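You operate a simulated robot arm through the tools that you are given. There is no shell and no other tool.

Carry out the task below with a simulated two-armed robot. There is one attempt and no reset: what you move stays moved.

JOB
Free the stub from the flaring block and rack it by its end.
Fine: screw back, yoke aside, clamp loose, in that order; sound flare in the green rack, split in the red.

The check looks at the end state, three seconds after you hand in, the way a careful person would. Anything else that was tipped, shoved, dropped, spilled or broken makes it a failure.

ROBOT AND FRAMES
Two 7-joint arms with four-finger grippers on one trunk that stands fixed in place. Base frame: the origin is at the foot of the trunk, x ahead of it, y to its left, z up. Readings come in m, rad, newtons and seconds.
The left shoulder is at [0.04, 0.181, 1.254], the right one opposite. With the tool pointing down near the work surface each hand reaches from about 0.26 to 0.82 m from the base axis, measured 20 degrees to its own side. Payload 3.67 kg a hand.
The TCP of each hand is the grasp point between the finger pads, 0.028 m short of the fingertips. In the tool frame z runs along the fingers and y along their closing line. Largest opening 0.112 m; the body of the gripper starts 0.073 m behind the TCP.
Orientation is told as [roll, pitch, yaw] about the base's x, y, z axes, in that order, counted from this pose: with the fingers straight down and closing along the base's y, the tool's x points along the base's -x, its y along +y and its z along -z.

CONTROLS
- The arms move only by the tool play_rows. It takes "left_series", "right_series" or both (then of equal length, played together; a hand with none holds still); each is a list of rows, each a list of 7 numbers: the shift along the tool's x, y, z in m, then the turn, a rotation vector about the tool's x, y, z in rad, then the gripper command, from -1 (fully open) to 1 (shut), values between in proportion. In form: [[dx, dy, dz, ax, ay, az, jaw], ...]. A call has 1 to 20 rows; each row shifts and turns the commanded pose from where the row before left it, along the tool's axes as they then stand. Rows are played at 5 a second. More than 0.05 m and 0.15 rad between two rows, or a gripper value outside its range, and nothing of the call is played. Where a pose cannot be reached the arm comes as near as it can. A force on the tool above 40 N (or 10 N above the force at the start of the call, whichever is more), or a blocked arm, ends the call early, and 0.2 s more pass. The fingers move at their own pace and stop on an object; they squeeze with about 27 N. The grip force told is the motor's: it shows also when the fingers shut on nothing. Time passes only in rows, and 0.2 s behind the last, so rows that do not move let the fingers close. The reply holds the time, the measured pose of the TCP, the force on the tool along the base axes, the opening and the grip force, in the units named above and with some noise, with the torque about the TCP (base axes, N m) and any sound that the robot's microphone picked up.
- Cameras (640 x 400 px; columns grow to the right, rows downward): "scene" is now at [0.1005, -0.0376, 1.4889]; the picture's right is [-0.42, -0.91, 0.00], its down [-0.47, 0.22, -0.85] and it looks along [0.78, -0.36, -0.52] (base axes); focal length 332 px, centre (320, 200). "left" rides on the left gripper at [0.06, 0.018, -0.104] in its tool frame; the picture's right is [-0.29, 0.96, 0.00], its down [-0.80, -0.24, -0.55] and it looks along [-0.53, -0.16, 0.83] (tool axes); focal length 234 px, centre (320, 200). "right" rides on the right gripper at [0.06, -0.018, -0.104] in its tool frame; the picture's right is [0.29, 0.96, 0.00], its down [-0.80, 0.24, -0.55] and it looks along [-0.53, 0.16, 0.83] (tool axes); focal length 234 px, centre (320, 200). There is no depth. A picture from a camera that has moved, and an enlarged one, comes with that camera's place and axes in the base frame and with its lens.
- get_image(camera): a new picture of that camera. No time passes.
- lift_body(by): slides the trunk up (or, below 0, down) by that many m; the arms and the scene camera ride with it, the base frame stays. It gives what a move gives, with no picture.
- pan_tilt(pan, tilt): turns the head with the scene camera to pan (to the left, within 1.501 rad either way) and tilt (down, from -0.506 to 1.204), counted from straight ahead of the robot. It gives what a move gives.
- close_up(camera, box): a new picture of the part [left, top, right, bottom] of that camera's present view, enlarged. No time passes.
- job_done(): hands the job in; it is judged then, once.

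Places have to be worked out from the pictures, the camera data and where the tool is seen. Open the grippers and draw the arms clear of the work before you hand the job in, unless the task says otherwise.

The tools are called after "Emit:" as name(argument=value, ...) on one line, values as JSON. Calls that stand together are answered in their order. play_rows: Moves the arms, as the interface text tells. Its arguments: {"type":"object","properties":{"left_series":{"type":"array"},"right_series":{"type":"array"}},"required":[]} The other tools are called the same way: lift_body (by) slides the trunk up or down; pan_tilt (pan, tilt) turns the head that bears the scene camera; get_image (camera) takes a picture; close_up (camera, box) takes an enlarged picture of a part of a camera's view; job_done () hands the job in.

At the start:

```text
time: 0.0
left_ee_pos: [0.424, -0.0715, 1.3316]
left_ee_rot: [0.0, -0.001, 0.0]
left_wrist_force: [-1.0, 0.0, -0.8]
left_wrist_torque: [-0.03, 0.03, 0.0]
left_finger_gap: 0.112
left_grasp_force: 0.0
right_ee_pos: [0.3607, -0.4685, 1.2675]
right_ee_rot: [0.0, 0.001, -0.001]
right_wrist_force: [0.7, 0.0, 1.0]
right_wrist_torque: [-0.02, -0.02, 0.01]
right_finger_gap: 0.1122
right_grasp_force: 0.1
trunk travel left (down, up): [-0.375, 0.139]
head pan, tilt: [-0.435, 0.545]
```

scene: 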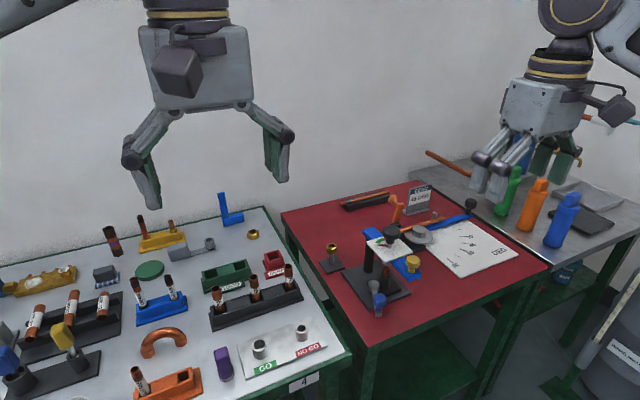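
right: 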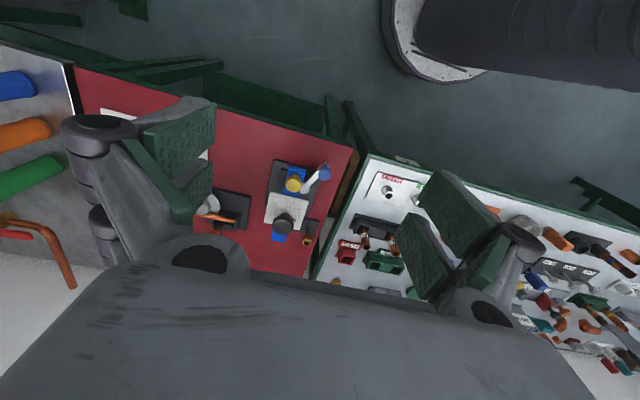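
left: 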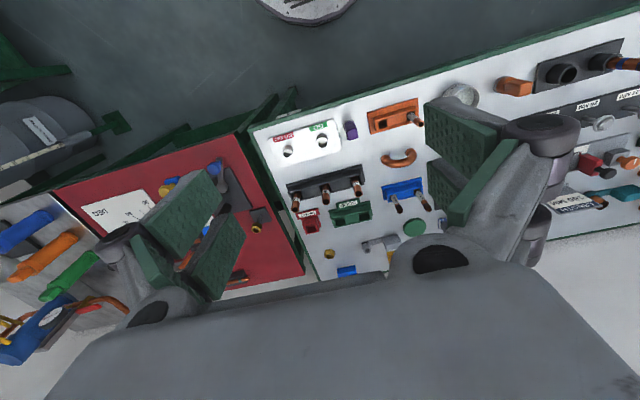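

I start by looking at the benches in detail; the flaring block seems to be somewhere on the red or white bench. I take enlarged scene pictures.

Emit:
close_up(camera="scene", box=[280, 160, 560, 335])

Emit:
close_up(camera="scene", box=[160, 200, 360, 400])

Emit:
close_up(camera="scene", box=[0, 200, 200, 400])

```text
2.29 times, centred on (420, 248) of scene
camera zoom: at [0.1005, -0.0376, 1.4889], right [-0.42, -0.91, 0.0], down [-0.47, 0.22, -0.85], along [0.78, -0.36, -0.52], focal length 758 px, centre (91, 91)
```

zoom: 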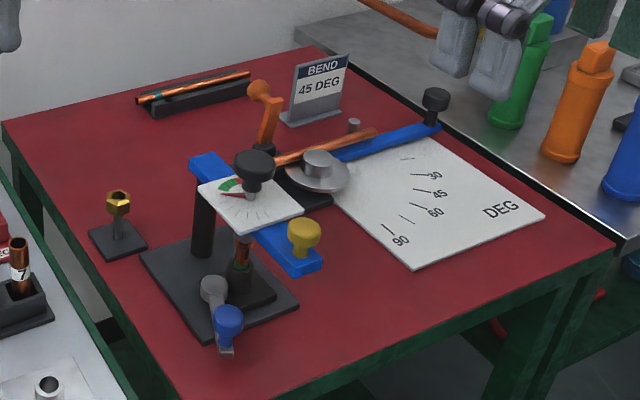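

```text
2.00 times, centred on (260, 300) of scene
camera zoom: at [0.1005, -0.0376, 1.4889], right [-0.42, -0.91, 0.0], down [-0.47, 0.22, -0.85], along [0.78, -0.36, -0.52], focal length 664 px, centre (440, 0)
```

zoom: 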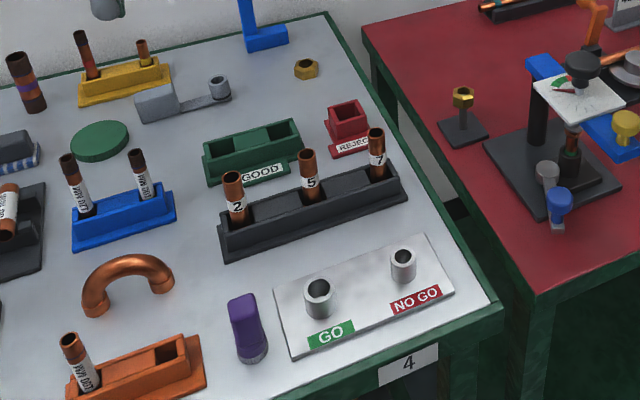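

```text
2.00 times, centred on (100, 300) of scene
camera zoom: at [0.1005, -0.0376, 1.4889], right [-0.42, -0.91, 0.0], down [-0.47, 0.22, -0.85], along [0.78, -0.36, -0.52], focal length 664 px, centre (760, 0)
```

zoom: 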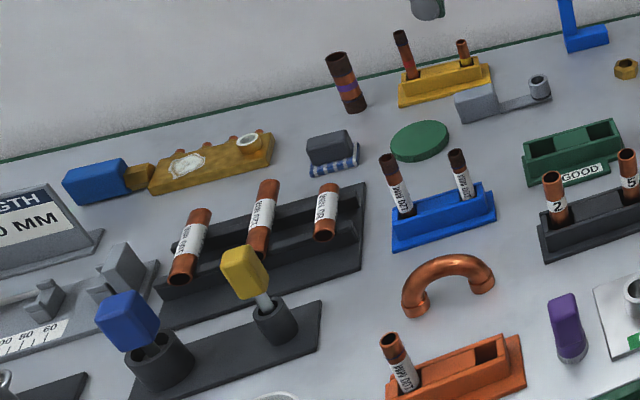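

The device on the red bench (dark base, post, blue yoke, black screw, clamp with blue handle) looks like the flaring block, and GOOD/REJECT racks are on the white bench. I look around the rest to be sure.

Emit:
pan_tilt(pan=0.3, tilt=0.75)

Emit:
get_image(camera="scene")

Emit:
close_up(camera="scene", box=[0, 100, 320, 300])

Emit:
close_up(camera="scene", box=[320, 100, 640, 300])

```text
time: 1.1
left_ee_pos: [0.4233, -0.0711, 1.3312]
left_ee_rot: [-0.001, -0.001, -0.002]
left_wrist_force: [-0.1, -0.4, 0.5]
left_wrist_torque: [-0.03, 0.02, -0.03]
left_finger_gap: 0.1121
left_grasp_force: 0.0
right_ee_pos: [0.3626, -0.4682, 1.2674]
right_ee_rot: [0.0, 0.001, 0.001]
right_wrist_force: [0.1, -1.0, 0.0]
right_wrist_torque: [0.0, 0.0, 0.0]
right_finger_gap: 0.1119
right_grasp_force: 0.1
trunk travel left (down, up): [-0.375, 0.139]
head pan, tilt: [0.3, 0.75]
```

```text
taken
camera scene: at [0.0982, 0.0246, 1.4712], right [0.29, -0.96, 0.0], down [-0.65, -0.2, -0.73], along [0.7, 0.22, -0.68], focal length 332 px, centre (320, 200)
```

scene: 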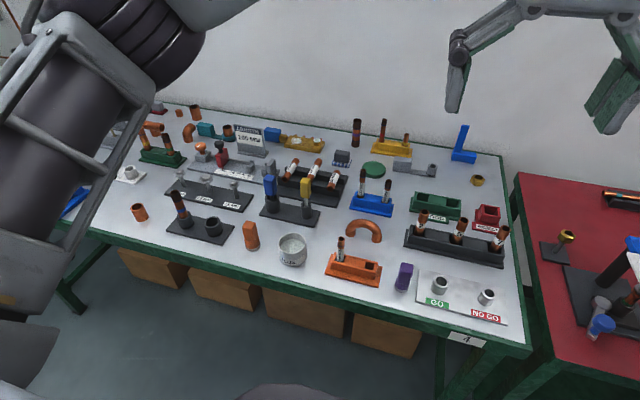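

```text
2.00 times, centred on (160, 200) of scene
camera zoom: at [0.0982, 0.0246, 1.4712], right [0.29, -0.96, 0.0], down [-0.65, -0.2, -0.73], along [0.7, 0.22, -0.68], focal length 664 px, centre (640, 200)
```

zoom: 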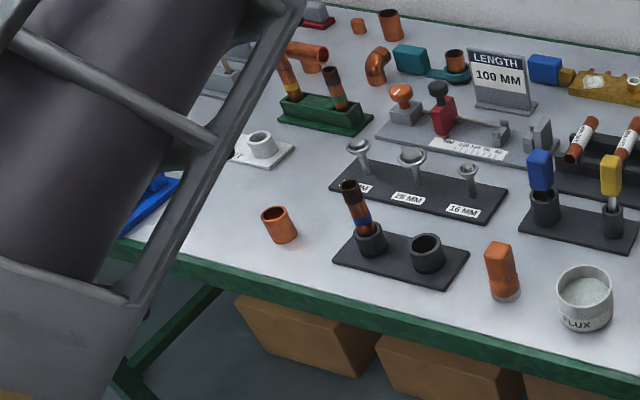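

```text
2.00 times, centred on (480, 200) of scene
camera zoom: at [0.0982, 0.0246, 1.4712], right [0.29, -0.96, 0.0], down [-0.65, -0.2, -0.73], along [0.7, 0.22, -0.68], focal length 664 px, centre (0, 200)
```

zoom: 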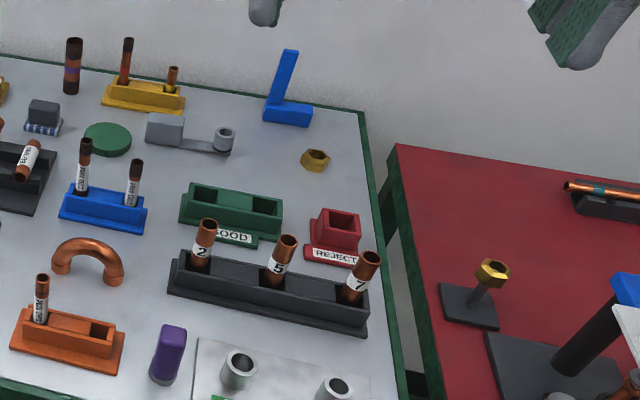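

There is also a dark green rack on the far left. I look further left and then right for other racks and the other devices.

Emit:
pan_tilt(pan=1.0, tilt=0.65)

Emit:
get_image(camera="scene")

Emit:
pan_tilt(pan=-1.1, tilt=0.65)

Emit:
get_image(camera="scene")

```text
time: 2.2
left_ee_pos: [0.4229, -0.0711, 1.331]
left_ee_rot: [0.0, 0.0, -0.001]
left_wrist_force: [-0.1, 0.1, -0.4]
left_wrist_torque: [-0.01, 0.01, 0.02]
left_finger_gap: 0.1123
left_grasp_force: 0.1
right_ee_pos: [0.3614, -0.4677, 1.267]
right_ee_rot: [0.0, 0.0, 0.003]
right_wrist_force: [-0.3, 0.4, 0.4]
right_wrist_torque: [0.0, 0.01, 0.0]
right_finger_gap: 0.1119
right_grasp_force: 0.0
trunk travel left (down, up): [-0.375, 0.139]
head pan, tilt: [1.0, 0.649]
```

```text
taken
camera scene: at [0.0659, 0.0732, 1.4797], right [0.84, -0.54, 0.0], down [-0.33, -0.51, -0.8], along [0.43, 0.67, -0.6], focal length 332 px, centre (320, 200)
```

scene: 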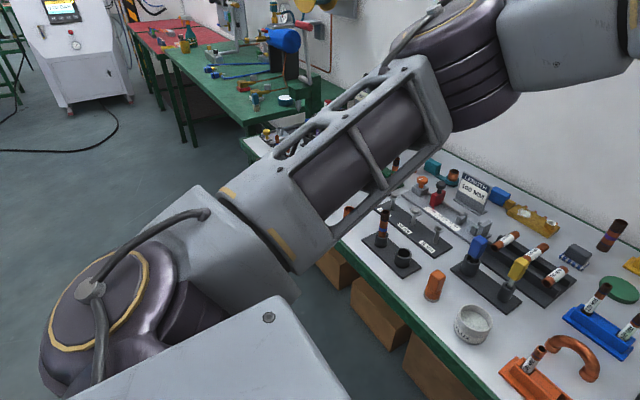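

```text
time: 4.2
left_ee_pos: [0.4234, -0.0717, 1.332]
left_ee_rot: [0.001, 0.001, 0.0]
left_wrist_force: [-0.5, 0.8, -1.1]
left_wrist_torque: [0.02, 0.01, -0.01]
left_finger_gap: 0.1118
left_grasp_force: 0.0
right_ee_pos: [0.3619, -0.4681, 1.267]
right_ee_rot: [0.0, -0.001, 0.001]
right_wrist_force: [0.2, -0.2, 0.3]
right_wrist_torque: [-0.01, 0.02, 0.03]
right_finger_gap: 0.1121
right_grasp_force: 0.1
trunk travel left (down, up): [-0.375, 0.139]
head pan, tilt: [-1.1, 0.649]
```

```text
taken
camera scene: at [0.0584, -0.0771, 1.4797], right [-0.89, -0.45, 0.0], down [-0.28, 0.54, -0.8], along [0.36, -0.71, -0.6], focal length 332 px, centre (320, 200)
```

scene: 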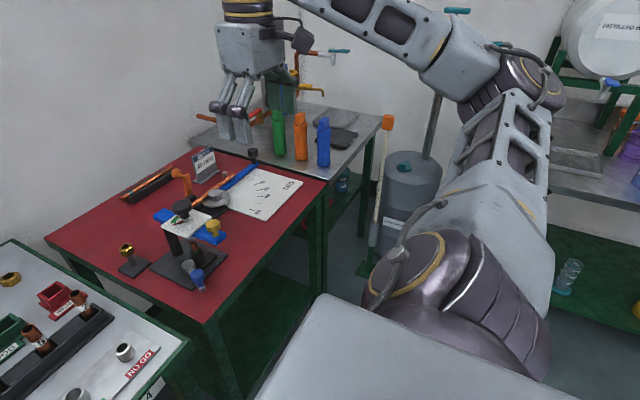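

Emit:
close_up(camera="scene", box=[100, 150, 260, 300])

```text
2.67 times, centred on (180, 225) of scene
camera zoom: at [0.0584, -0.0771, 1.4797], right [-0.89, -0.45, 0.0], down [-0.28, 0.54, -0.8], along [0.36, -0.71, -0.6], focal length 885 px, centre (693, 133)
```

zoom: 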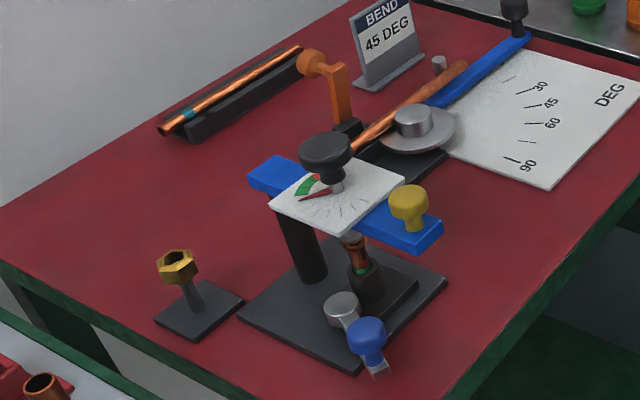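

The knob triangulates to about [0.607, -0.467, 1.006]. I get enlarged wrist-camera views from the current pose.

Emit:
close_up(camera="right", box=[190, 140, 350, 260])

Emit:
close_up(camera="left", box=[260, 100, 460, 280])

```text
3.33 times, centred on (270, 200) of right
camera zoom: at [0.3021, -0.4865, 1.3716], right [-0.29, 0.96, 0.0], down [0.8, 0.24, 0.55], along [0.53, 0.16, -0.83], focal length 781 px, centre (487, 200)
```

zoom: 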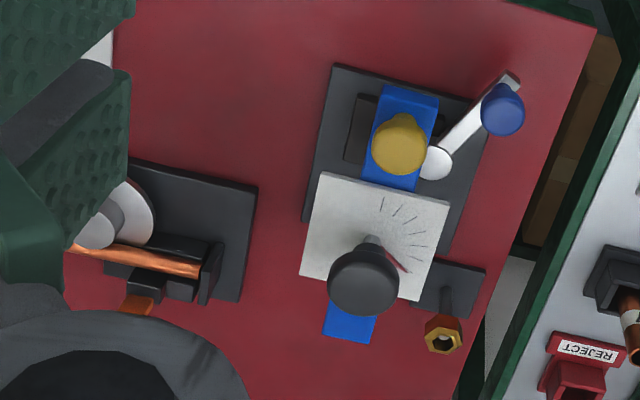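

```text
2.22 times, centred on (360, 190) of left
camera zoom: at [0.3627, -0.0531, 1.4351], right [0.29, 0.96, 0.0], down [0.8, -0.24, 0.55], along [0.53, -0.16, -0.83], focal length 520 px, centre (231, 222)
```

zoom: 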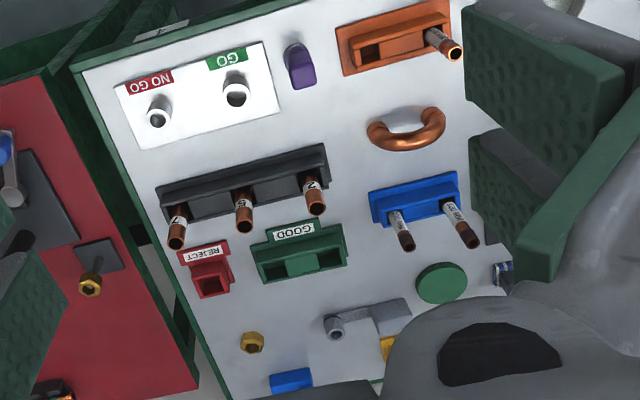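

I get a closer view of the dial and pointer from the scene camera and right camera.

Emit:
close_up(camera="scene", box=[150, 190, 230, 240])

Emit:
close_up(camera="right", box=[255, 155, 325, 245])

Emit:
close_up(camera="scene", box=[140, 230, 230, 300])

```text
8.00 times, centred on (190, 215) of scene
camera zoom: at [0.0584, -0.0771, 1.4797], right [-0.89, -0.45, 0.0], down [-0.28, 0.54, -0.8], along [0.36, -0.71, -0.6], focal length 2655 px, centre (1360, 80)
```

zoom: 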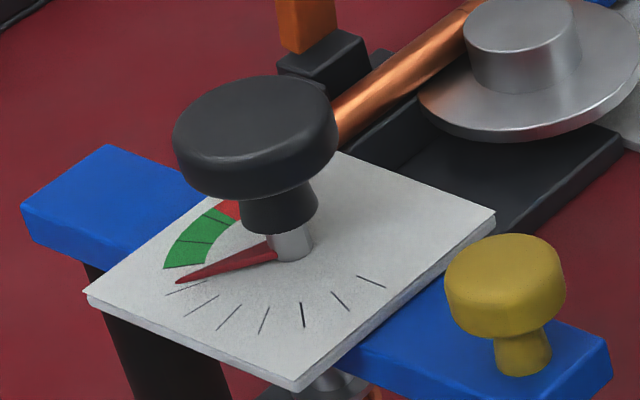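

```text
4.44 times, centred on (290, 200) of right
camera zoom: at [0.3021, -0.4865, 1.3716], right [-0.29, 0.96, 0.0], down [0.8, 0.24, 0.55], along [0.53, 0.16, -0.83], focal length 1041 px, centre (453, 200)
```

zoom: 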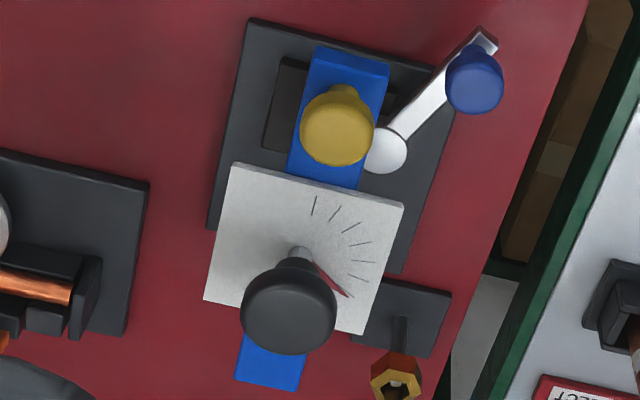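

```text
5.71 times, centred on (185, 265) of scene
camera zoom: at [0.0584, -0.0771, 1.4797], right [-0.89, -0.45, 0.0], down [-0.28, 0.54, -0.8], along [0.36, -0.71, -0.6], focal length 1896 px, centre (1091, -171)
```

zoom: 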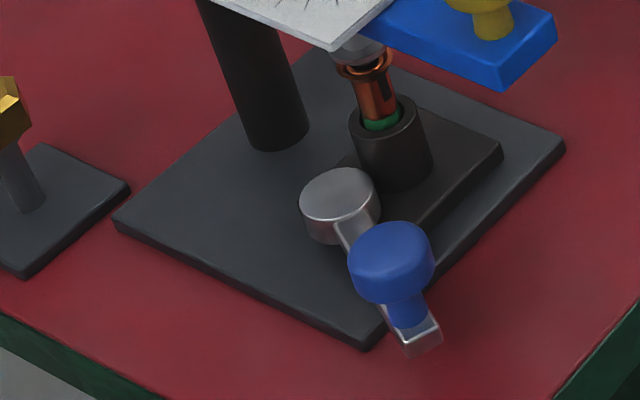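

I zoom on the stub under the cone.

Emit:
close_up(camera="scene", box=[188, 230, 218, 260])

Emit:
pan_tilt(pan=-0.7, tilt=0.6)

Emit:
get_image(camera="scene")

```text
13.33 times, centred on (203, 245) of scene
camera zoom: at [0.0584, -0.0771, 1.4797], right [-0.89, -0.45, 0.0], down [-0.28, 0.54, -0.8], along [0.36, -0.71, -0.6], focal length 4424 px, centre (1880, -400)
```

zoom: 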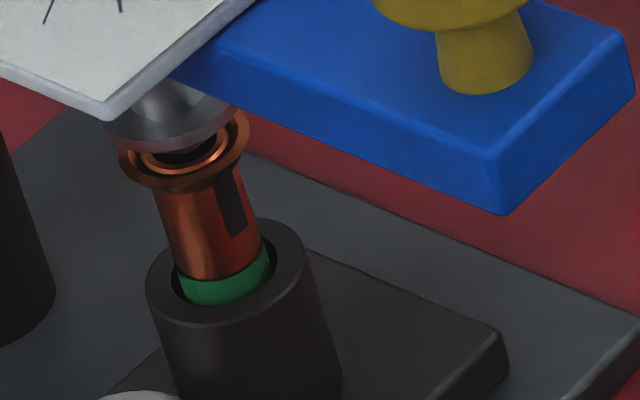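

```text
time: 5.0
left_ee_pos: [0.4227, -0.0712, 1.3315]
left_ee_rot: [-0.001, 0.0, 0.001]
left_wrist_force: [-0.3, -0.5, 0.3]
left_wrist_torque: [-0.01, 0.01, 0.02]
left_finger_gap: 0.1121
left_grasp_force: 0.1
right_ee_pos: [0.3617, -0.4687, 1.2681]
right_ee_rot: [0.0, -0.001, 0.0]
right_wrist_force: [-0.4, -0.1, -0.2]
right_wrist_torque: [0.03, -0.01, -0.01]
right_finger_gap: 0.112
right_grasp_force: 0.0
trunk travel left (down, up): [-0.375, 0.139]
head pan, tilt: [-0.7, 0.6]
```

```text
taken
camera scene: at [0.0864, -0.0568, 1.484], right [-0.64, -0.76, 0.0], down [-0.43, 0.36, -0.82], along [0.63, -0.53, -0.57], focal length 332 px, centre (320, 200)
```

scene: 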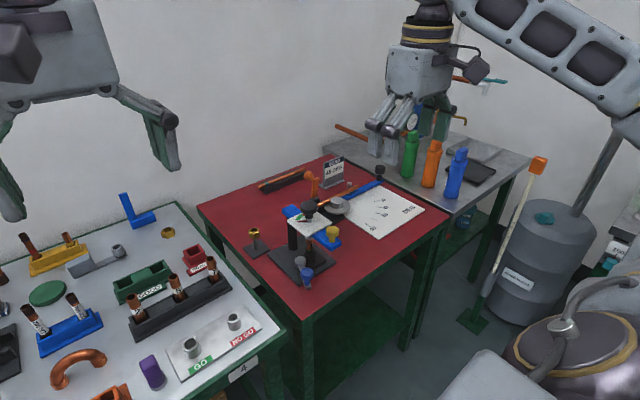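

The tube shows a dark slit running down from the flare, but I'll verify once the yoke is aside. Meanwhile I check the far-left end of the white bench for other red/green racks.

Emit:
pan_tilt(pan=0.55, tilt=0.55)

Emit:
get_image(camera="scene")

Emit:
close_up(camera="scene", box=[200, 100, 440, 250])

```text
time: 6.5
left_ee_pos: [0.4234, -0.0711, 1.3316]
left_ee_rot: [0.0, 0.0, -0.001]
left_wrist_force: [0.4, 0.8, 0.0]
left_wrist_torque: [0.01, 0.0, 0.0]
left_finger_gap: 0.1122
left_grasp_force: 0.0
right_ee_pos: [0.3612, -0.4679, 1.268]
right_ee_rot: [0.002, 0.0, -0.002]
right_wrist_force: [0.2, 0.9, 0.6]
right_wrist_torque: [0.01, -0.03, -0.01]
right_finger_gap: 0.1115
right_grasp_force: 0.1
trunk travel left (down, up): [-0.375, 0.139]
head pan, tilt: [0.55, 0.55]
```

```text
taken
camera scene: at [0.0956, 0.047, 1.4885], right [0.52, -0.85, 0.0], down [-0.45, -0.27, -0.85], along [0.73, 0.45, -0.52], focal length 332 px, centre (320, 200)
```

scene: 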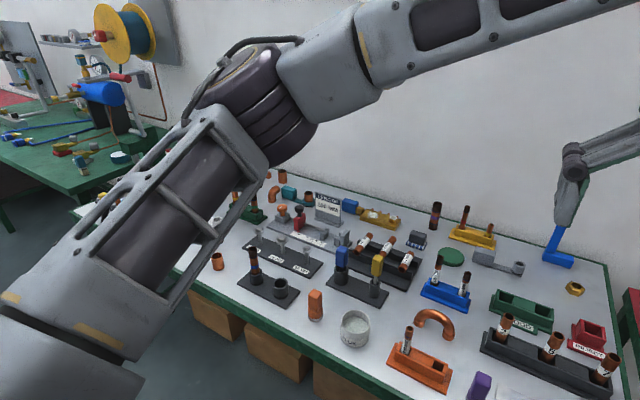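

```text
2.67 times, centred on (320, 175) of scene
camera zoom: at [0.0956, 0.047, 1.4885], right [0.52, -0.85, 0.0], down [-0.45, -0.27, -0.85], along [0.73, 0.45, -0.52], focal length 885 px, centre (320, 267)
```

zoom: 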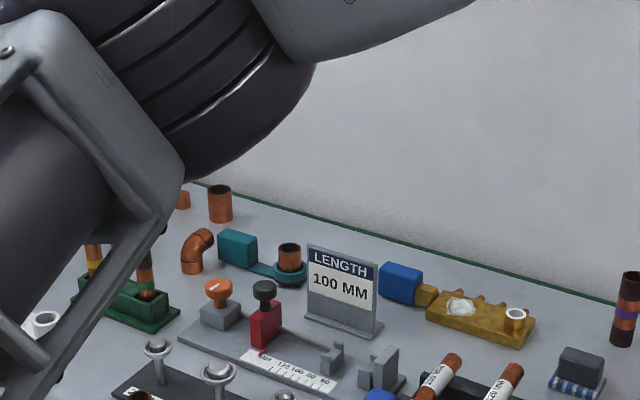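

I check the left wrist camera's view of the white bench's remaining part.

Emit:
close_up(camera="left", box=[480, 20, 640, 240])

Emit:
close_up(camera="right", box=[480, 180, 640, 380])

```text
1.82 times, centred on (560, 130) of left
camera zoom: at [0.3627, -0.0531, 1.4351], right [0.29, 0.96, 0.0], down [0.8, -0.24, 0.55], along [0.53, -0.16, -0.83], focal length 426 px, centre (-116, 327)
```

zoom: 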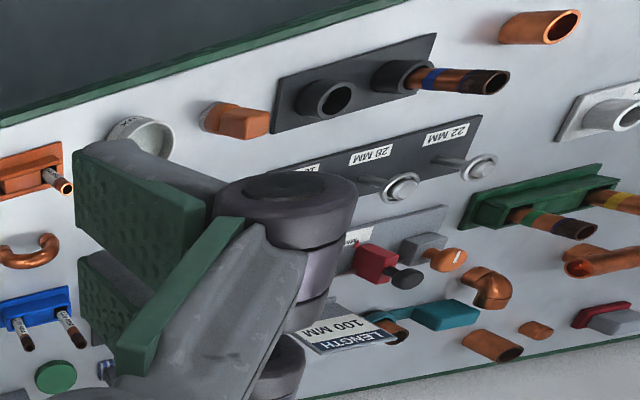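

```text
2.00 times, centred on (560, 280) of right
camera zoom: at [0.3021, -0.4865, 1.3716], right [-0.29, 0.96, 0.0], down [0.8, 0.24, 0.55], along [0.53, 0.16, -0.83], focal length 468 px, centre (-160, 40)
```

zoom: 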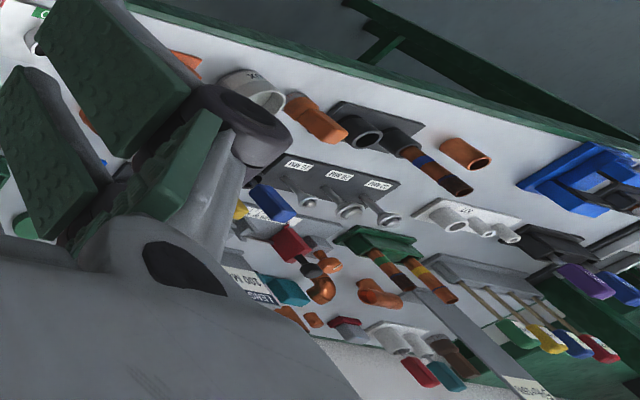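

I bring the right hand closer and lower (still clear above) for a close look at the dial and knob, and turn the head to the red bench.

Emit:
play_rows(right_series=[[-0.02, -0.0075, 0.0275, 0, 0, 0, -1], [-0.02, -0.0075, 0.0275, 0, 0, 0, -1], [-0.02, -0.0075, 0.0275, 0, 0, 0, -1], [-0.02, -0.0075, 0.0275, 0, 0, 0, -1], [0, 0, 0, 0, 0, 0, -1]])

Emit:
pan_tilt(pan=-0.7, tilt=0.65)

Emit:
get_image(camera="right")

Emit:
close_up(camera="scene", box=[220, 150, 380, 290])

```text
time: 7.7
left_ee_pos: [0.4234, -0.0707, 1.3314]
left_ee_rot: [0.0, 0.0, 0.001]
left_wrist_force: [-0.1, -0.7, -0.5]
left_wrist_torque: [-0.02, -0.01, 0.01]
left_finger_gap: 0.1119
left_grasp_force: 0.0
right_ee_pos: [0.4399, -0.4988, 1.1579]
right_ee_rot: [-0.002, -0.002, 0.0]
right_wrist_force: [-0.1, 0.3, 0.4]
right_wrist_torque: [-0.02, 0.0, -0.02]
right_finger_gap: 0.1118
right_grasp_force: 0.1
trunk travel left (down, up): [-0.375, 0.139]
head pan, tilt: [0.55, 0.55]
```

```text
time: 9.1
left_ee_pos: [0.4226, -0.0707, 1.3305]
left_ee_rot: [0.0, 0.0, 0.0]
left_wrist_force: [-0.2, -0.6, 0.6]
left_wrist_torque: [0.01, 0.02, -0.02]
left_finger_gap: 0.1119
left_grasp_force: 0.0
right_ee_pos: [0.4421, -0.4992, 1.158]
right_ee_rot: [0.0, 0.0, 0.0]
right_wrist_force: [0.5, 0.0, -0.6]
right_wrist_torque: [-0.04, 0.01, -0.03]
right_finger_gap: 0.112
right_grasp_force: 0.0
trunk travel left (down, up): [-0.375, 0.139]
head pan, tilt: [-0.7, 0.649]
```

```text
taken
camera right: at [0.3818, -0.5175, 1.2616], right [-0.29, 0.96, 0.0], down [0.8, 0.24, 0.55], along [0.53, 0.16, -0.83], focal length 234 px, centre (320, 200)
```

right: 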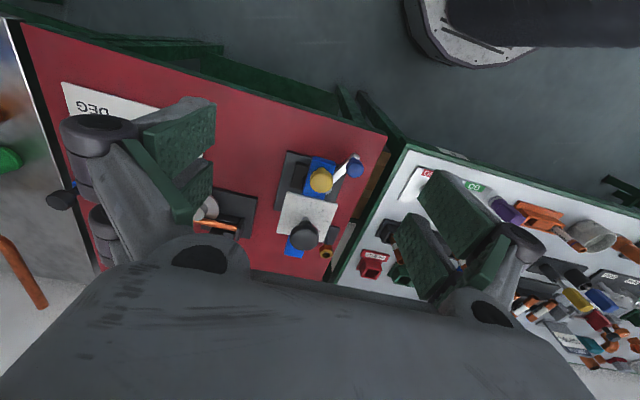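

```text
2.86 times, centred on (300, 220) of scene
camera zoom: at [0.0856, -0.0557, 1.4797], right [-0.64, -0.77, 0.0], down [-0.46, 0.39, -0.8], along [0.61, -0.51, -0.6], focal length 948 px, centre (377, 143)
```

zoom: 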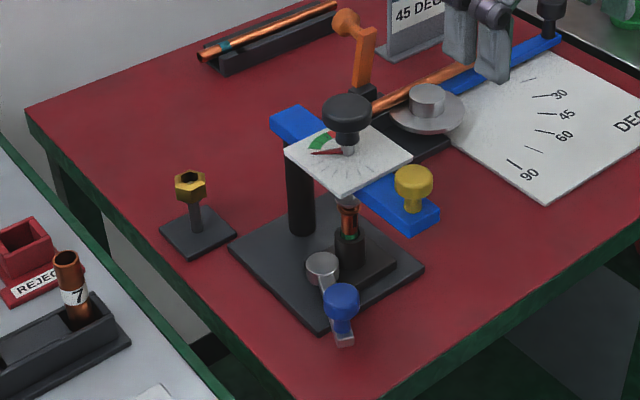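

I enlarge the right camera's view of the device.

Emit:
close_up(camera="right", box=[260, 140, 380, 270])

```text
3.08 times, centred on (320, 205) of right
camera zoom: at [0.3818, -0.5175, 1.2616], right [-0.29, 0.96, 0.0], down [0.8, 0.24, 0.55], along [0.53, 0.16, -0.83], focal length 720 px, centre (320, 185)
```

zoom: 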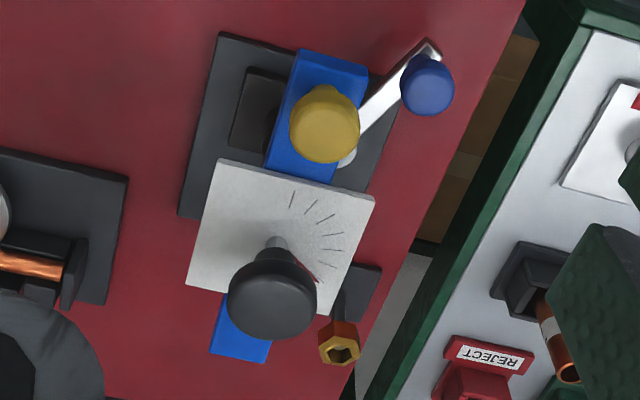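

Triangulating: screw knob ≈ [0.617,-0.471], disc z ≈ 0.992–1.003; yellow yoke knob ≈ [0.531,-0.470,0.977]; blue clamp knob ≈ [0.545,-0.401,0.872]. The screw must back off counter-clockwise (from above), so I move the right hand above the knob and pre-turn it clockwise.

Emit:
play_rows(right_series=[[-0.035, 0.0056, 0.0116, 0, 0, 0, -1], [-0.035, 0.0056, 0.0116, 0, 0, 0, -1], [-0.035, 0.0056, 0.0116, 0, 0, 0, -1], [-0.035, 0.0056, 0.0116, 0, 0, 0, -1], [-0.035, 0.0056, 0.0116, 0, 0, 0, -1], [0, 0, 0, 0, 0, 0.15, -1], [0, 0, 0, 0, 0, 0.15, -1], [0, 0, 0, 0, 0, 0.15, -1], [0, 0, 0, 0, 0, 0.15, -1], [0, 0, 0, 0, 0, 0.15, -1], [0, 0, 0, 0, 0, 0.15, -1], [0, 0, 0, 0, 0, 0.15, -1], [0, 0, 0, 0, 0, 0, -1]])

Emit:
get_image(camera="right")

Emit:
close_up(camera="scene", box=[220, 130, 380, 290])

```text
time: 11.9
left_ee_pos: [0.4231, -0.0714, 1.3305]
left_ee_rot: [0.0, 0.0, 0.0]
left_wrist_force: [-0.6, 0.2, -0.6]
left_wrist_torque: [0.0, 0.02, 0.0]
left_finger_gap: 0.1119
left_grasp_force: 0.1
right_ee_pos: [0.6167, -0.4703, 1.0995]
right_ee_rot: [-0.001, 0.001, -1.049]
right_wrist_force: [0.0, 0.2, 0.9]
right_wrist_torque: [-0.01, 0.05, 0.01]
right_finger_gap: 0.1122
right_grasp_force: 0.0
trunk travel left (down, up): [-0.375, 0.139]
head pan, tilt: [-0.7, 0.649]
```

```text
taken
camera right: at [0.5718, -0.4277, 1.2033], right [0.69, 0.73, 0.0], down [0.6, -0.57, 0.55], along [0.4, -0.38, -0.83], focal length 234 px, centre (320, 200)
```

right: 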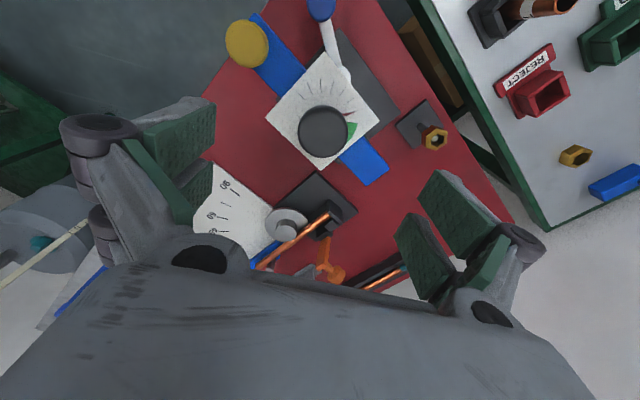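

```text
2.50 times, centred on (300, 210) of scene
camera zoom: at [0.0856, -0.0556, 1.4797], right [-0.64, -0.76, 0.0], down [-0.46, 0.39, -0.8], along [0.61, -0.51, -0.6], focal length 830 px, centre (370, 175)
```

zoom: 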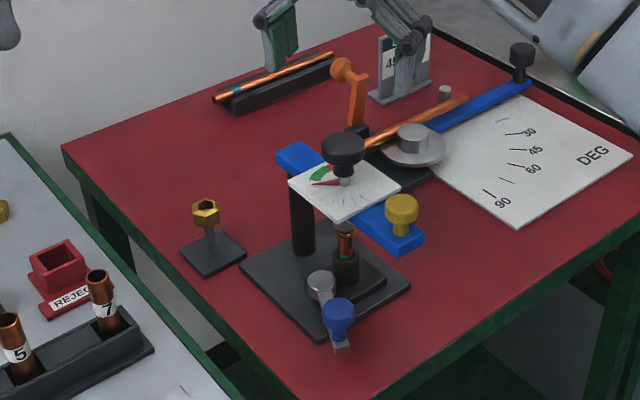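

The knob sits at ≈[0.618,-0.469] directly under the hand. I zoom in on the dial before descending.

Emit:
close_up(camera="right", box=[250, 40, 410, 190])

Emit:
close_up(camera="scene", box=[285, 175, 335, 225])

Emit:
close_up(camera="scene", box=[290, 205, 330, 250])

```text
2.67 times, centred on (330, 115) of right
camera zoom: at [0.5718, -0.4277, 1.2033], right [0.69, 0.73, 0.0], down [0.6, -0.57, 0.55], along [0.4, -0.38, -0.83], focal length 624 px, centre (293, 427)
```

zoom: 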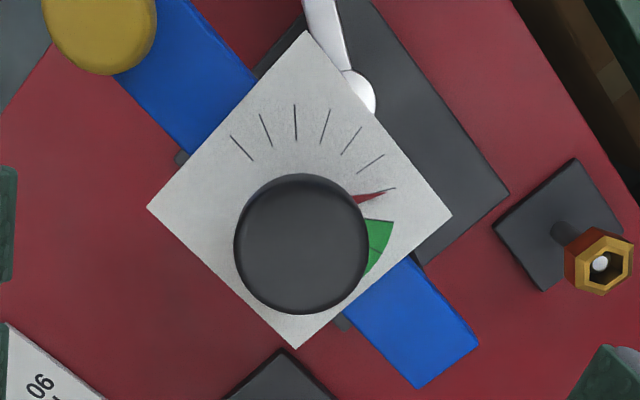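

```text
8.00 times, centred on (310, 200) of scene
camera zoom: at [0.0856, -0.0556, 1.4797], right [-0.64, -0.76, 0.0], down [-0.46, 0.39, -0.8], along [0.61, -0.51, -0.6], focal length 2655 px, centre (400, 200)
```

zoom: 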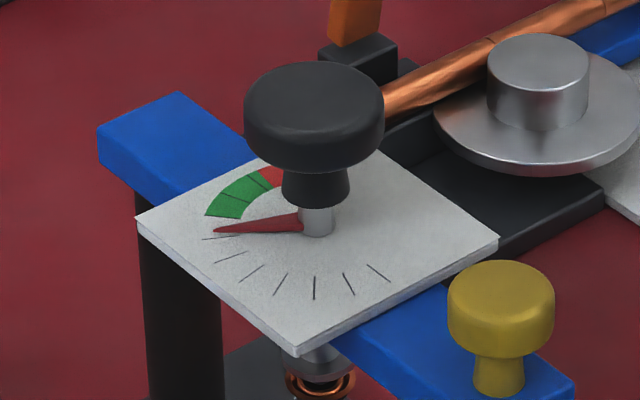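

```text
8.89 times, centred on (310, 228) of scene
camera zoom: at [0.0856, -0.0556, 1.4797], right [-0.64, -0.76, 0.0], down [-0.46, 0.39, -0.8], along [0.61, -0.51, -0.6], focal length 2950 px, centre (409, -44)
```

zoom: 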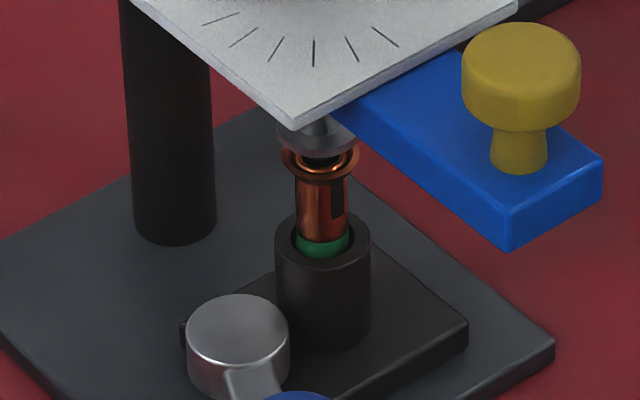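

The pointer stands on the last tick before the green arc. I descend to the knob and close the fingers gently on its disc.

Emit:
play_rows(right_series=[[0, 0, 0.03, 0, 0, 0, -1], [0, 0, 0.03, 0, 0, 0, -1], [0, 0, 0.025, 0, 0, 0, -1], [0, 0, 0.0125, 0, 0, 0, -1], [0, 0, 0, 0, 0, 0, -1]])

Emit:
close_up(camera="scene", box=[260, 150, 360, 240])

Emit:
get_image(camera="right")

```text
time: 13.1
left_ee_pos: [0.4228, -0.0713, 1.3317]
left_ee_rot: [0.001, 0.0, -0.002]
left_wrist_force: [0.6, 0.5, 0.6]
left_wrist_torque: [0.01, 0.0, -0.02]
left_finger_gap: 0.1121
left_grasp_force: 0.0
right_ee_pos: [0.617, -0.4707, 1.0025]
right_ee_rot: [0.0, 0.0, -1.049]
right_wrist_force: [0.8, 0.2, -0.2]
right_wrist_torque: [-0.01, -0.05, 0.0]
right_finger_gap: 0.1121
right_grasp_force: 0.1
trunk travel left (down, up): [-0.375, 0.139]
head pan, tilt: [-0.7, 0.649]
```

```text
4.44 times, centred on (310, 195) of scene
camera zoom: at [0.0853, -0.0556, 1.4797], right [-0.64, -0.76, 0.0], down [-0.46, 0.39, -0.8], along [0.61, -0.51, -0.6], focal length 1475 px, centre (364, 222)
```

zoom: 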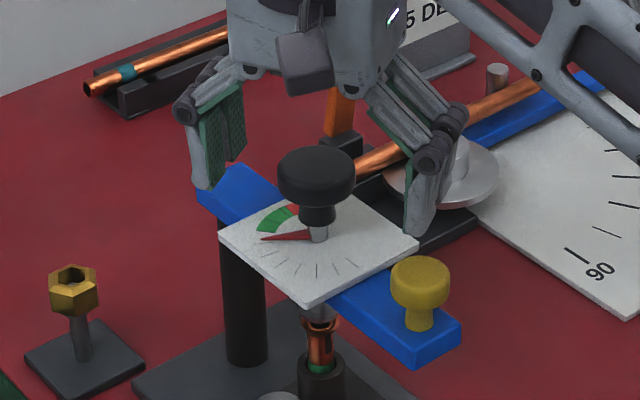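

```text
taken
camera right: at [0.5713, -0.4282, 1.1064], right [0.69, 0.73, 0.0], down [0.6, -0.57, 0.55], along [0.4, -0.38, -0.83], focal length 234 px, centre (320, 200)
```

right: 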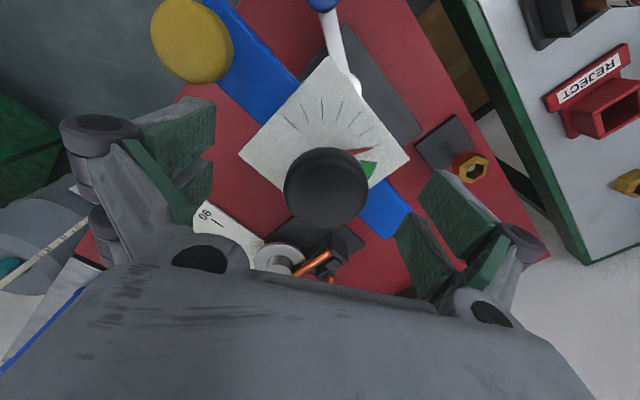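

Fingers straddle the knob with ~2 mm offset; I correct it and close.

Emit:
play_rows(right_series=[[0.0005, 0.002, 0.003, 0, 0, 0, -1], [0, 0, 0, 0, 0, 0, 0.2], [0, 0, 0, 0, 0, 0, 1], [0, 0, 0, 0, 0, 0, 1], [0, 0, 0, 0, 0, 0, 1]])

Emit:
close_up(camera="scene", box=[260, 150, 360, 240])

```text
time: 14.3
left_ee_pos: [0.424, -0.0706, 1.3294]
left_ee_rot: [-0.001, 0.001, -0.001]
left_wrist_force: [-0.1, 0.9, 0.9]
left_wrist_torque: [-0.01, 0.0, 0.0]
left_finger_gap: 0.1122
left_grasp_force: 0.0
right_ee_pos: [0.6189, -0.4691, 0.9993]
right_ee_rot: [-0.001, 0.001, -1.049]
right_wrist_force: [6.0, 0.5, 1.3]
right_wrist_torque: [-0.01, -0.01, 0.0]
right_finger_gap: 0.0413
right_grasp_force: 45.2
trunk travel left (down, up): [-0.375, 0.139]
head pan, tilt: [-0.7, 0.649]
```

```text
4.44 times, centred on (310, 195) of scene
camera zoom: at [0.0863, -0.0555, 1.4797], right [-0.64, -0.77, 0.0], down [-0.46, 0.39, -0.8], along [0.61, -0.51, -0.61], focal length 1475 px, centre (364, 222)
```

zoom: 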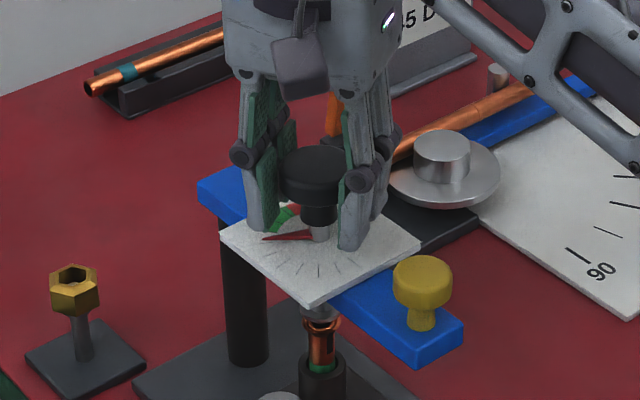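

The knob is held (0.041 m). I turn it a small test amount counter-clockwise (0.3 rad) and watch the pointer, cone and torque.

Emit:
play_rows(right_series=[[0, 0.001, 0, 0, 0, 0, 1], [0, 0, 0, 0, 0, -0.1, 1], [0, 0, 0, 0, 0, -0.1, 1], [0, 0, 0, 0, 0, -0.1, 1], [0, 0, 0, 0, 0, 0, 1]])

Emit:
close_up(camera="scene", box=[260, 150, 360, 240])

Emit:
close_up(camera="scene", box=[290, 205, 330, 250])

```text
time: 15.5
left_ee_pos: [0.4224, -0.0702, 1.3316]
left_ee_rot: [0.0, -0.001, 0.0]
left_wrist_force: [-0.4, 0.2, 0.3]
left_wrist_torque: [-0.01, -0.01, 0.02]
left_finger_gap: 0.1121
left_grasp_force: 0.0
right_ee_pos: [0.6196, -0.4697, 1.0004]
right_ee_rot: [0.0, -0.001, -0.748]
right_wrist_force: [1.2, -3.7, 4.4]
right_wrist_torque: [-0.23, -0.04, -0.03]
right_finger_gap: 0.0409
right_grasp_force: 45.0
trunk travel left (down, up): [-0.375, 0.139]
head pan, tilt: [-0.7, 0.649]
```

```text
4.44 times, centred on (310, 195) of scene
camera zoom: at [0.0851, -0.056, 1.4797], right [-0.64, -0.76, 0.0], down [-0.46, 0.39, -0.8], along [0.61, -0.51, -0.6], focal length 1475 px, centre (364, 222)
```

zoom: 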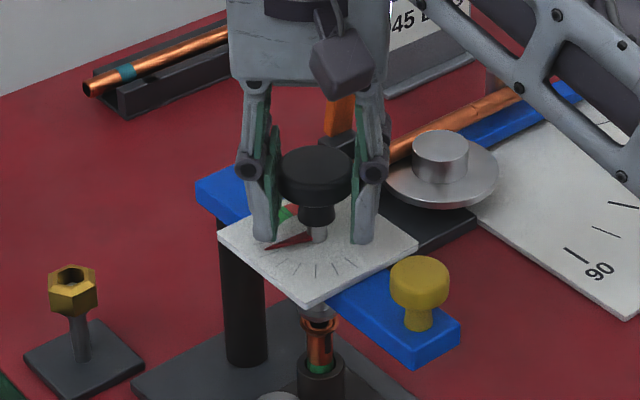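

```text
8.89 times, centred on (310, 228) of scene
camera zoom: at [0.0851, -0.056, 1.4797], right [-0.64, -0.76, 0.0], down [-0.46, 0.39, -0.8], along [0.61, -0.51, -0.6], focal length 2950 px, centre (409, -44)
```

zoom: 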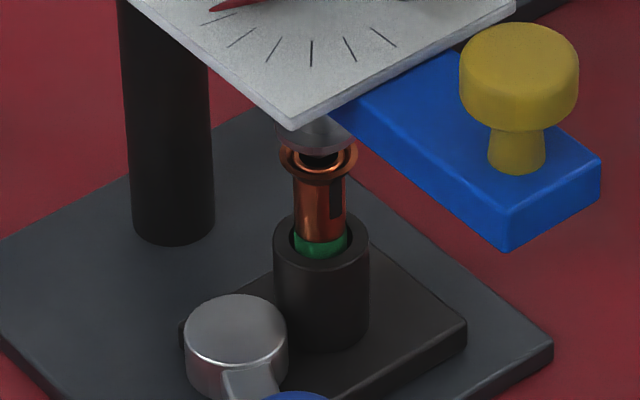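

CCW works: the pointer moved along the ticks and the cone visibly lifted off the flare (hand is being pushed up). I continue with a slight rise.

Emit:
play_rows(right_series=[[0, 0, -0.0015, 0, 0, -0.12, 1], [0, 0, -0.0005, 0, 0, -0.12, 1], [0, 0, -0.0005, 0, 0, -0.12, 1], [0, 0, -0.0005, 0, 0, -0.12, 1], [0, 0, -0.0005, 0, 0, -0.12, 1], [0, 0, 0, 0, 0, 0, 1]])

Emit:
close_up(camera="scene", box=[260, 150, 360, 240])

Emit:
close_up(camera="scene", box=[290, 205, 330, 250])

```text
time: 16.9
left_ee_pos: [0.4248, -0.073, 1.3307]
left_ee_rot: [0.003, 0.001, 0.0]
left_wrist_force: [0.0, -0.4, 1.0]
left_wrist_torque: [0.02, 0.02, -0.02]
left_finger_gap: 0.1118
left_grasp_force: 0.1
right_ee_pos: [0.6182, -0.4691, 0.9992]
right_ee_rot: [-0.001, 0.003, -0.148]
right_wrist_force: [-10.7, -2.0, -23.1]
right_wrist_torque: [0.25, 0.25, -0.04]
right_finger_gap: 0.0412
right_grasp_force: 44.6
trunk travel left (down, up): [-0.375, 0.139]
head pan, tilt: [-0.7, 0.649]
```

```text
4.44 times, centred on (310, 195) of scene
camera zoom: at [0.0863, -0.058, 1.4795], right [-0.64, -0.76, 0.0], down [-0.46, 0.39, -0.8], along [0.61, -0.51, -0.61], focal length 1475 px, centre (364, 222)
```

zoom: 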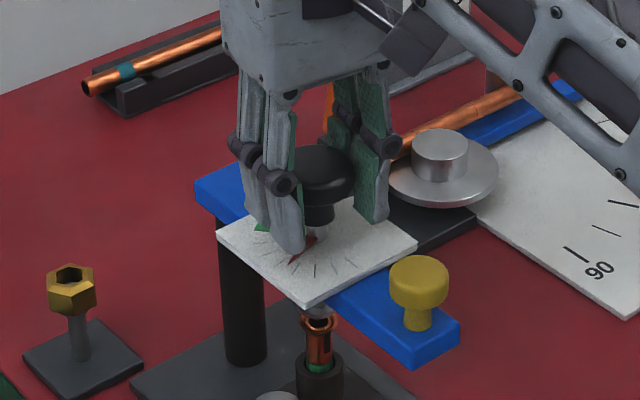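

```text
8.89 times, centred on (310, 228) of scene
camera zoom: at [0.0863, -0.058, 1.4795], right [-0.64, -0.76, 0.0], down [-0.46, 0.39, -0.8], along [0.61, -0.51, -0.61], focal length 2950 px, centre (409, -44)
```

zoom: 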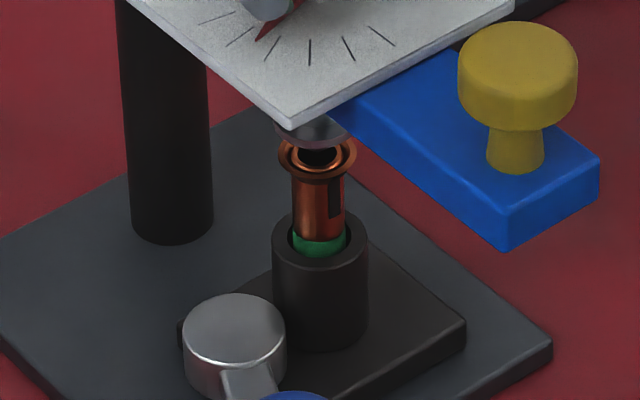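

The knob itself doesn't rise, so my lift just pulled (−23 N); I undo it and the slight x offset, then keep turning.

Emit:
play_rows(right_series=[[0.001, 0, 0.0035, 0, 0, 0, 1], [0, 0, 0, 0, 0, -0.12, 1], [0, 0, 0, 0, 0, -0.12, 1], [0, 0, 0, 0, 0, -0.12, 1], [0, 0, 0, 0, 0, -0.12, 1], [0, 0, 0, 0, 0, -0.12, 1], [0, 0, 0, 0, 0, 0, 1]])

Emit:
close_up(camera="scene", box=[260, 150, 360, 240])

Emit:
close_up(camera="scene", box=[290, 205, 330, 250])

```text
time: 18.5
left_ee_pos: [0.423, -0.0731, 1.3307]
left_ee_rot: [0.003, 0.002, 0.001]
left_wrist_force: [0.5, -0.3, -0.4]
left_wrist_torque: [0.0, 0.0, 0.0]
left_finger_gap: 0.112
left_grasp_force: 0.0
right_ee_pos: [0.6185, -0.47, 0.999]
right_ee_rot: [-0.002, -0.002, 0.452]
right_wrist_force: [7.5, -15.2, 6.0]
right_wrist_torque: [0.05, -0.32, 0.03]
right_finger_gap: 0.041
right_grasp_force: 45.4
trunk travel left (down, up): [-0.375, 0.139]
head pan, tilt: [-0.7, 0.649]
```

```text
4.44 times, centred on (310, 195) of scene
camera zoom: at [0.0861, -0.0577, 1.4797], right [-0.64, -0.76, 0.0], down [-0.46, 0.39, -0.8], along [0.61, -0.51, -0.61], focal length 1475 px, centre (364, 222)
```

zoom: 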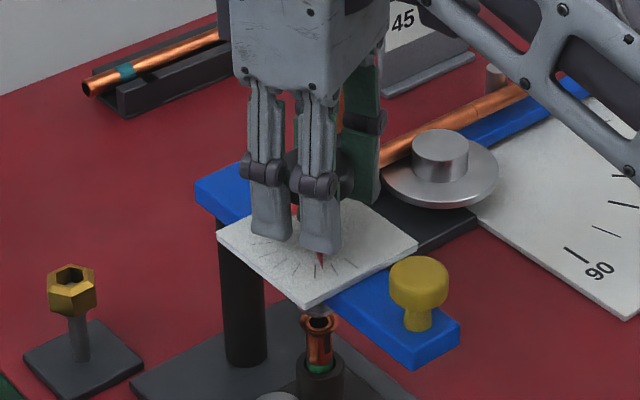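

```text
8.89 times, centred on (310, 228) of scene
camera zoom: at [0.0861, -0.0577, 1.4797], right [-0.64, -0.76, 0.0], down [-0.46, 0.39, -0.8], along [0.61, -0.51, -0.61], focal length 2950 px, centre (409, -44)
```

zoom: 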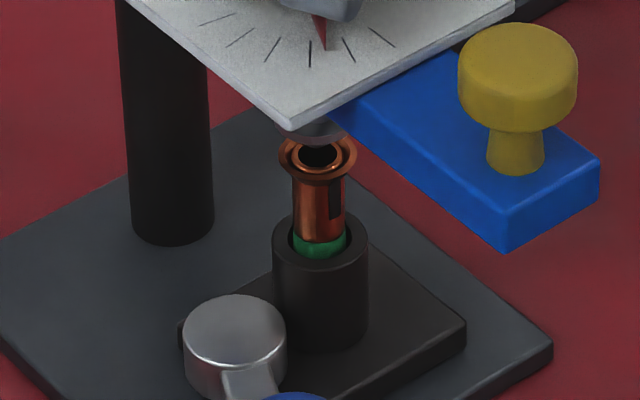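

Cone keeps rising; pointer now past the middle tick. I relieve the side force by shifting ~2 mm toward −y and turn further.

Emit:
play_rows(right_series=[[0.0003, -0.0018, 0, 0, 0, 0, 1], [0, 0, 0, 0, 0, -0.12, 1], [0, 0, 0, 0, 0, -0.12, 1], [0, 0, 0, 0, 0, -0.12, 1], [0, 0, 0, 0, 0, 0, 1]])

Emit:
close_up(camera="scene", box=[260, 150, 360, 240])

Emit:
close_up(camera="scene", box=[290, 205, 330, 250])

```text
time: 19.7
left_ee_pos: [0.4226, -0.0726, 1.3304]
left_ee_rot: [0.002, 0.0, 0.001]
left_wrist_force: [0.6, 0.2, -0.3]
left_wrist_torque: [-0.04, 0.01, 0.0]
left_finger_gap: 0.112
left_grasp_force: 0.0
right_ee_pos: [0.6199, -0.4693, 0.9999]
right_ee_rot: [-0.002, 0.0, 0.814]
right_wrist_force: [12.9, -14.9, 16.7]
right_wrist_torque: [0.19, -0.28, -0.06]
right_finger_gap: 0.0409
right_grasp_force: 44.9
trunk travel left (down, up): [-0.375, 0.139]
head pan, tilt: [-0.7, 0.649]
```

```text
4.44 times, centred on (310, 195) of scene
camera zoom: at [0.0857, -0.0568, 1.4797], right [-0.64, -0.77, 0.0], down [-0.46, 0.39, -0.8], along [0.61, -0.51, -0.61], focal length 1475 px, centre (364, 222)
```

zoom: 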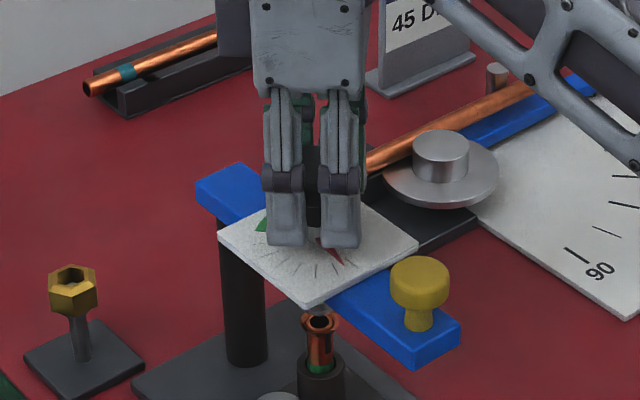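

```text
8.89 times, centred on (310, 228) of scene
camera zoom: at [0.0857, -0.0568, 1.4797], right [-0.64, -0.77, 0.0], down [-0.46, 0.39, -0.8], along [0.61, -0.51, -0.61], focal length 2950 px, centre (409, -44)
```

zoom: 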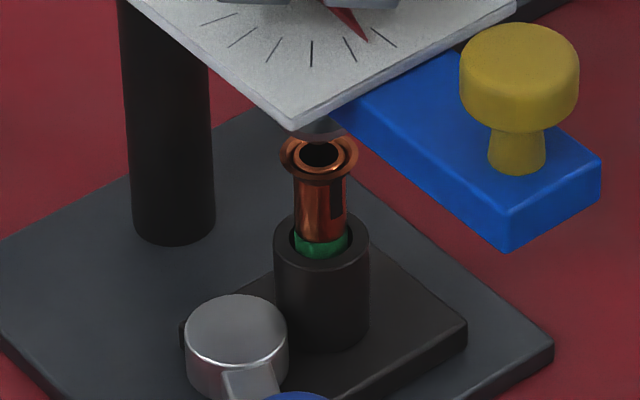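

Pointer is between the 6th and last tick. I relieve forces (shift along the closing line, raise 2 mm) and turn the rest.

Emit:
play_rows(right_series=[[0, -0.0025, -0.002, 0, 0, 0, 1], [0, 0, 0, 0, 0, -0.1, 1], [0, 0, 0, 0, 0, -0.1, 1], [0, 0, 0, 0, 0, 0, 1]])

Emit:
close_up(camera="scene", box=[260, 150, 360, 240])

Emit:
get_image(camera="right")

```text
time: 20.7
left_ee_pos: [0.4226, -0.0723, 1.3306]
left_ee_rot: [0.0, -0.001, -0.002]
left_wrist_force: [0.4, -0.5, -0.4]
left_wrist_torque: [-0.02, 0.01, 0.0]
left_finger_gap: 0.1119
left_grasp_force: 0.0
right_ee_pos: [0.6187, -0.4709, 0.9991]
right_ee_rot: [0.004, 0.003, 1.013]
right_wrist_force: [-3.8, 1.9, -2.5]
right_wrist_torque: [0.36, -0.03, -0.01]
right_finger_gap: 0.0411
right_grasp_force: 44.6
trunk travel left (down, up): [-0.375, 0.139]
head pan, tilt: [-0.7, 0.649]
```

```text
4.44 times, centred on (310, 195) of scene
camera zoom: at [0.085, -0.0555, 1.4797], right [-0.64, -0.77, 0.0], down [-0.46, 0.39, -0.8], along [0.61, -0.51, -0.6], focal length 1475 px, centre (364, 222)
```

zoom: 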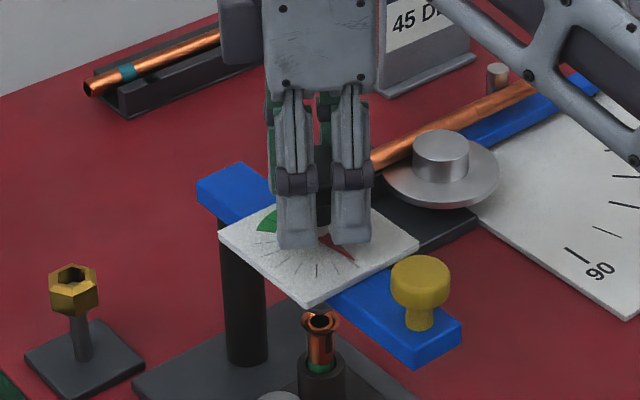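

```text
taken
camera right: at [0.6039, -0.5314, 1.1037], right [-0.97, 0.26, 0.0], down [0.22, 0.8, 0.55], along [0.14, 0.53, -0.83], focal length 234 px, centre (320, 200)
```

right: 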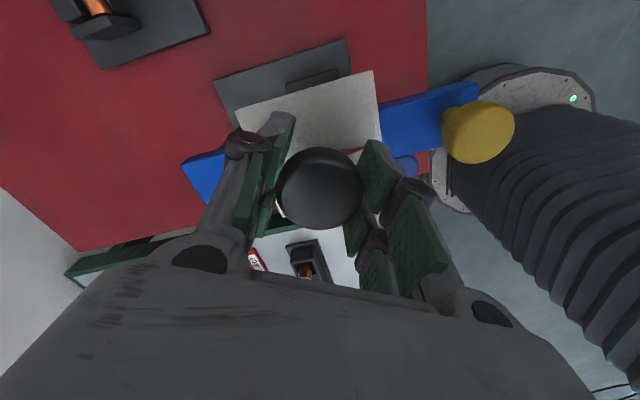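

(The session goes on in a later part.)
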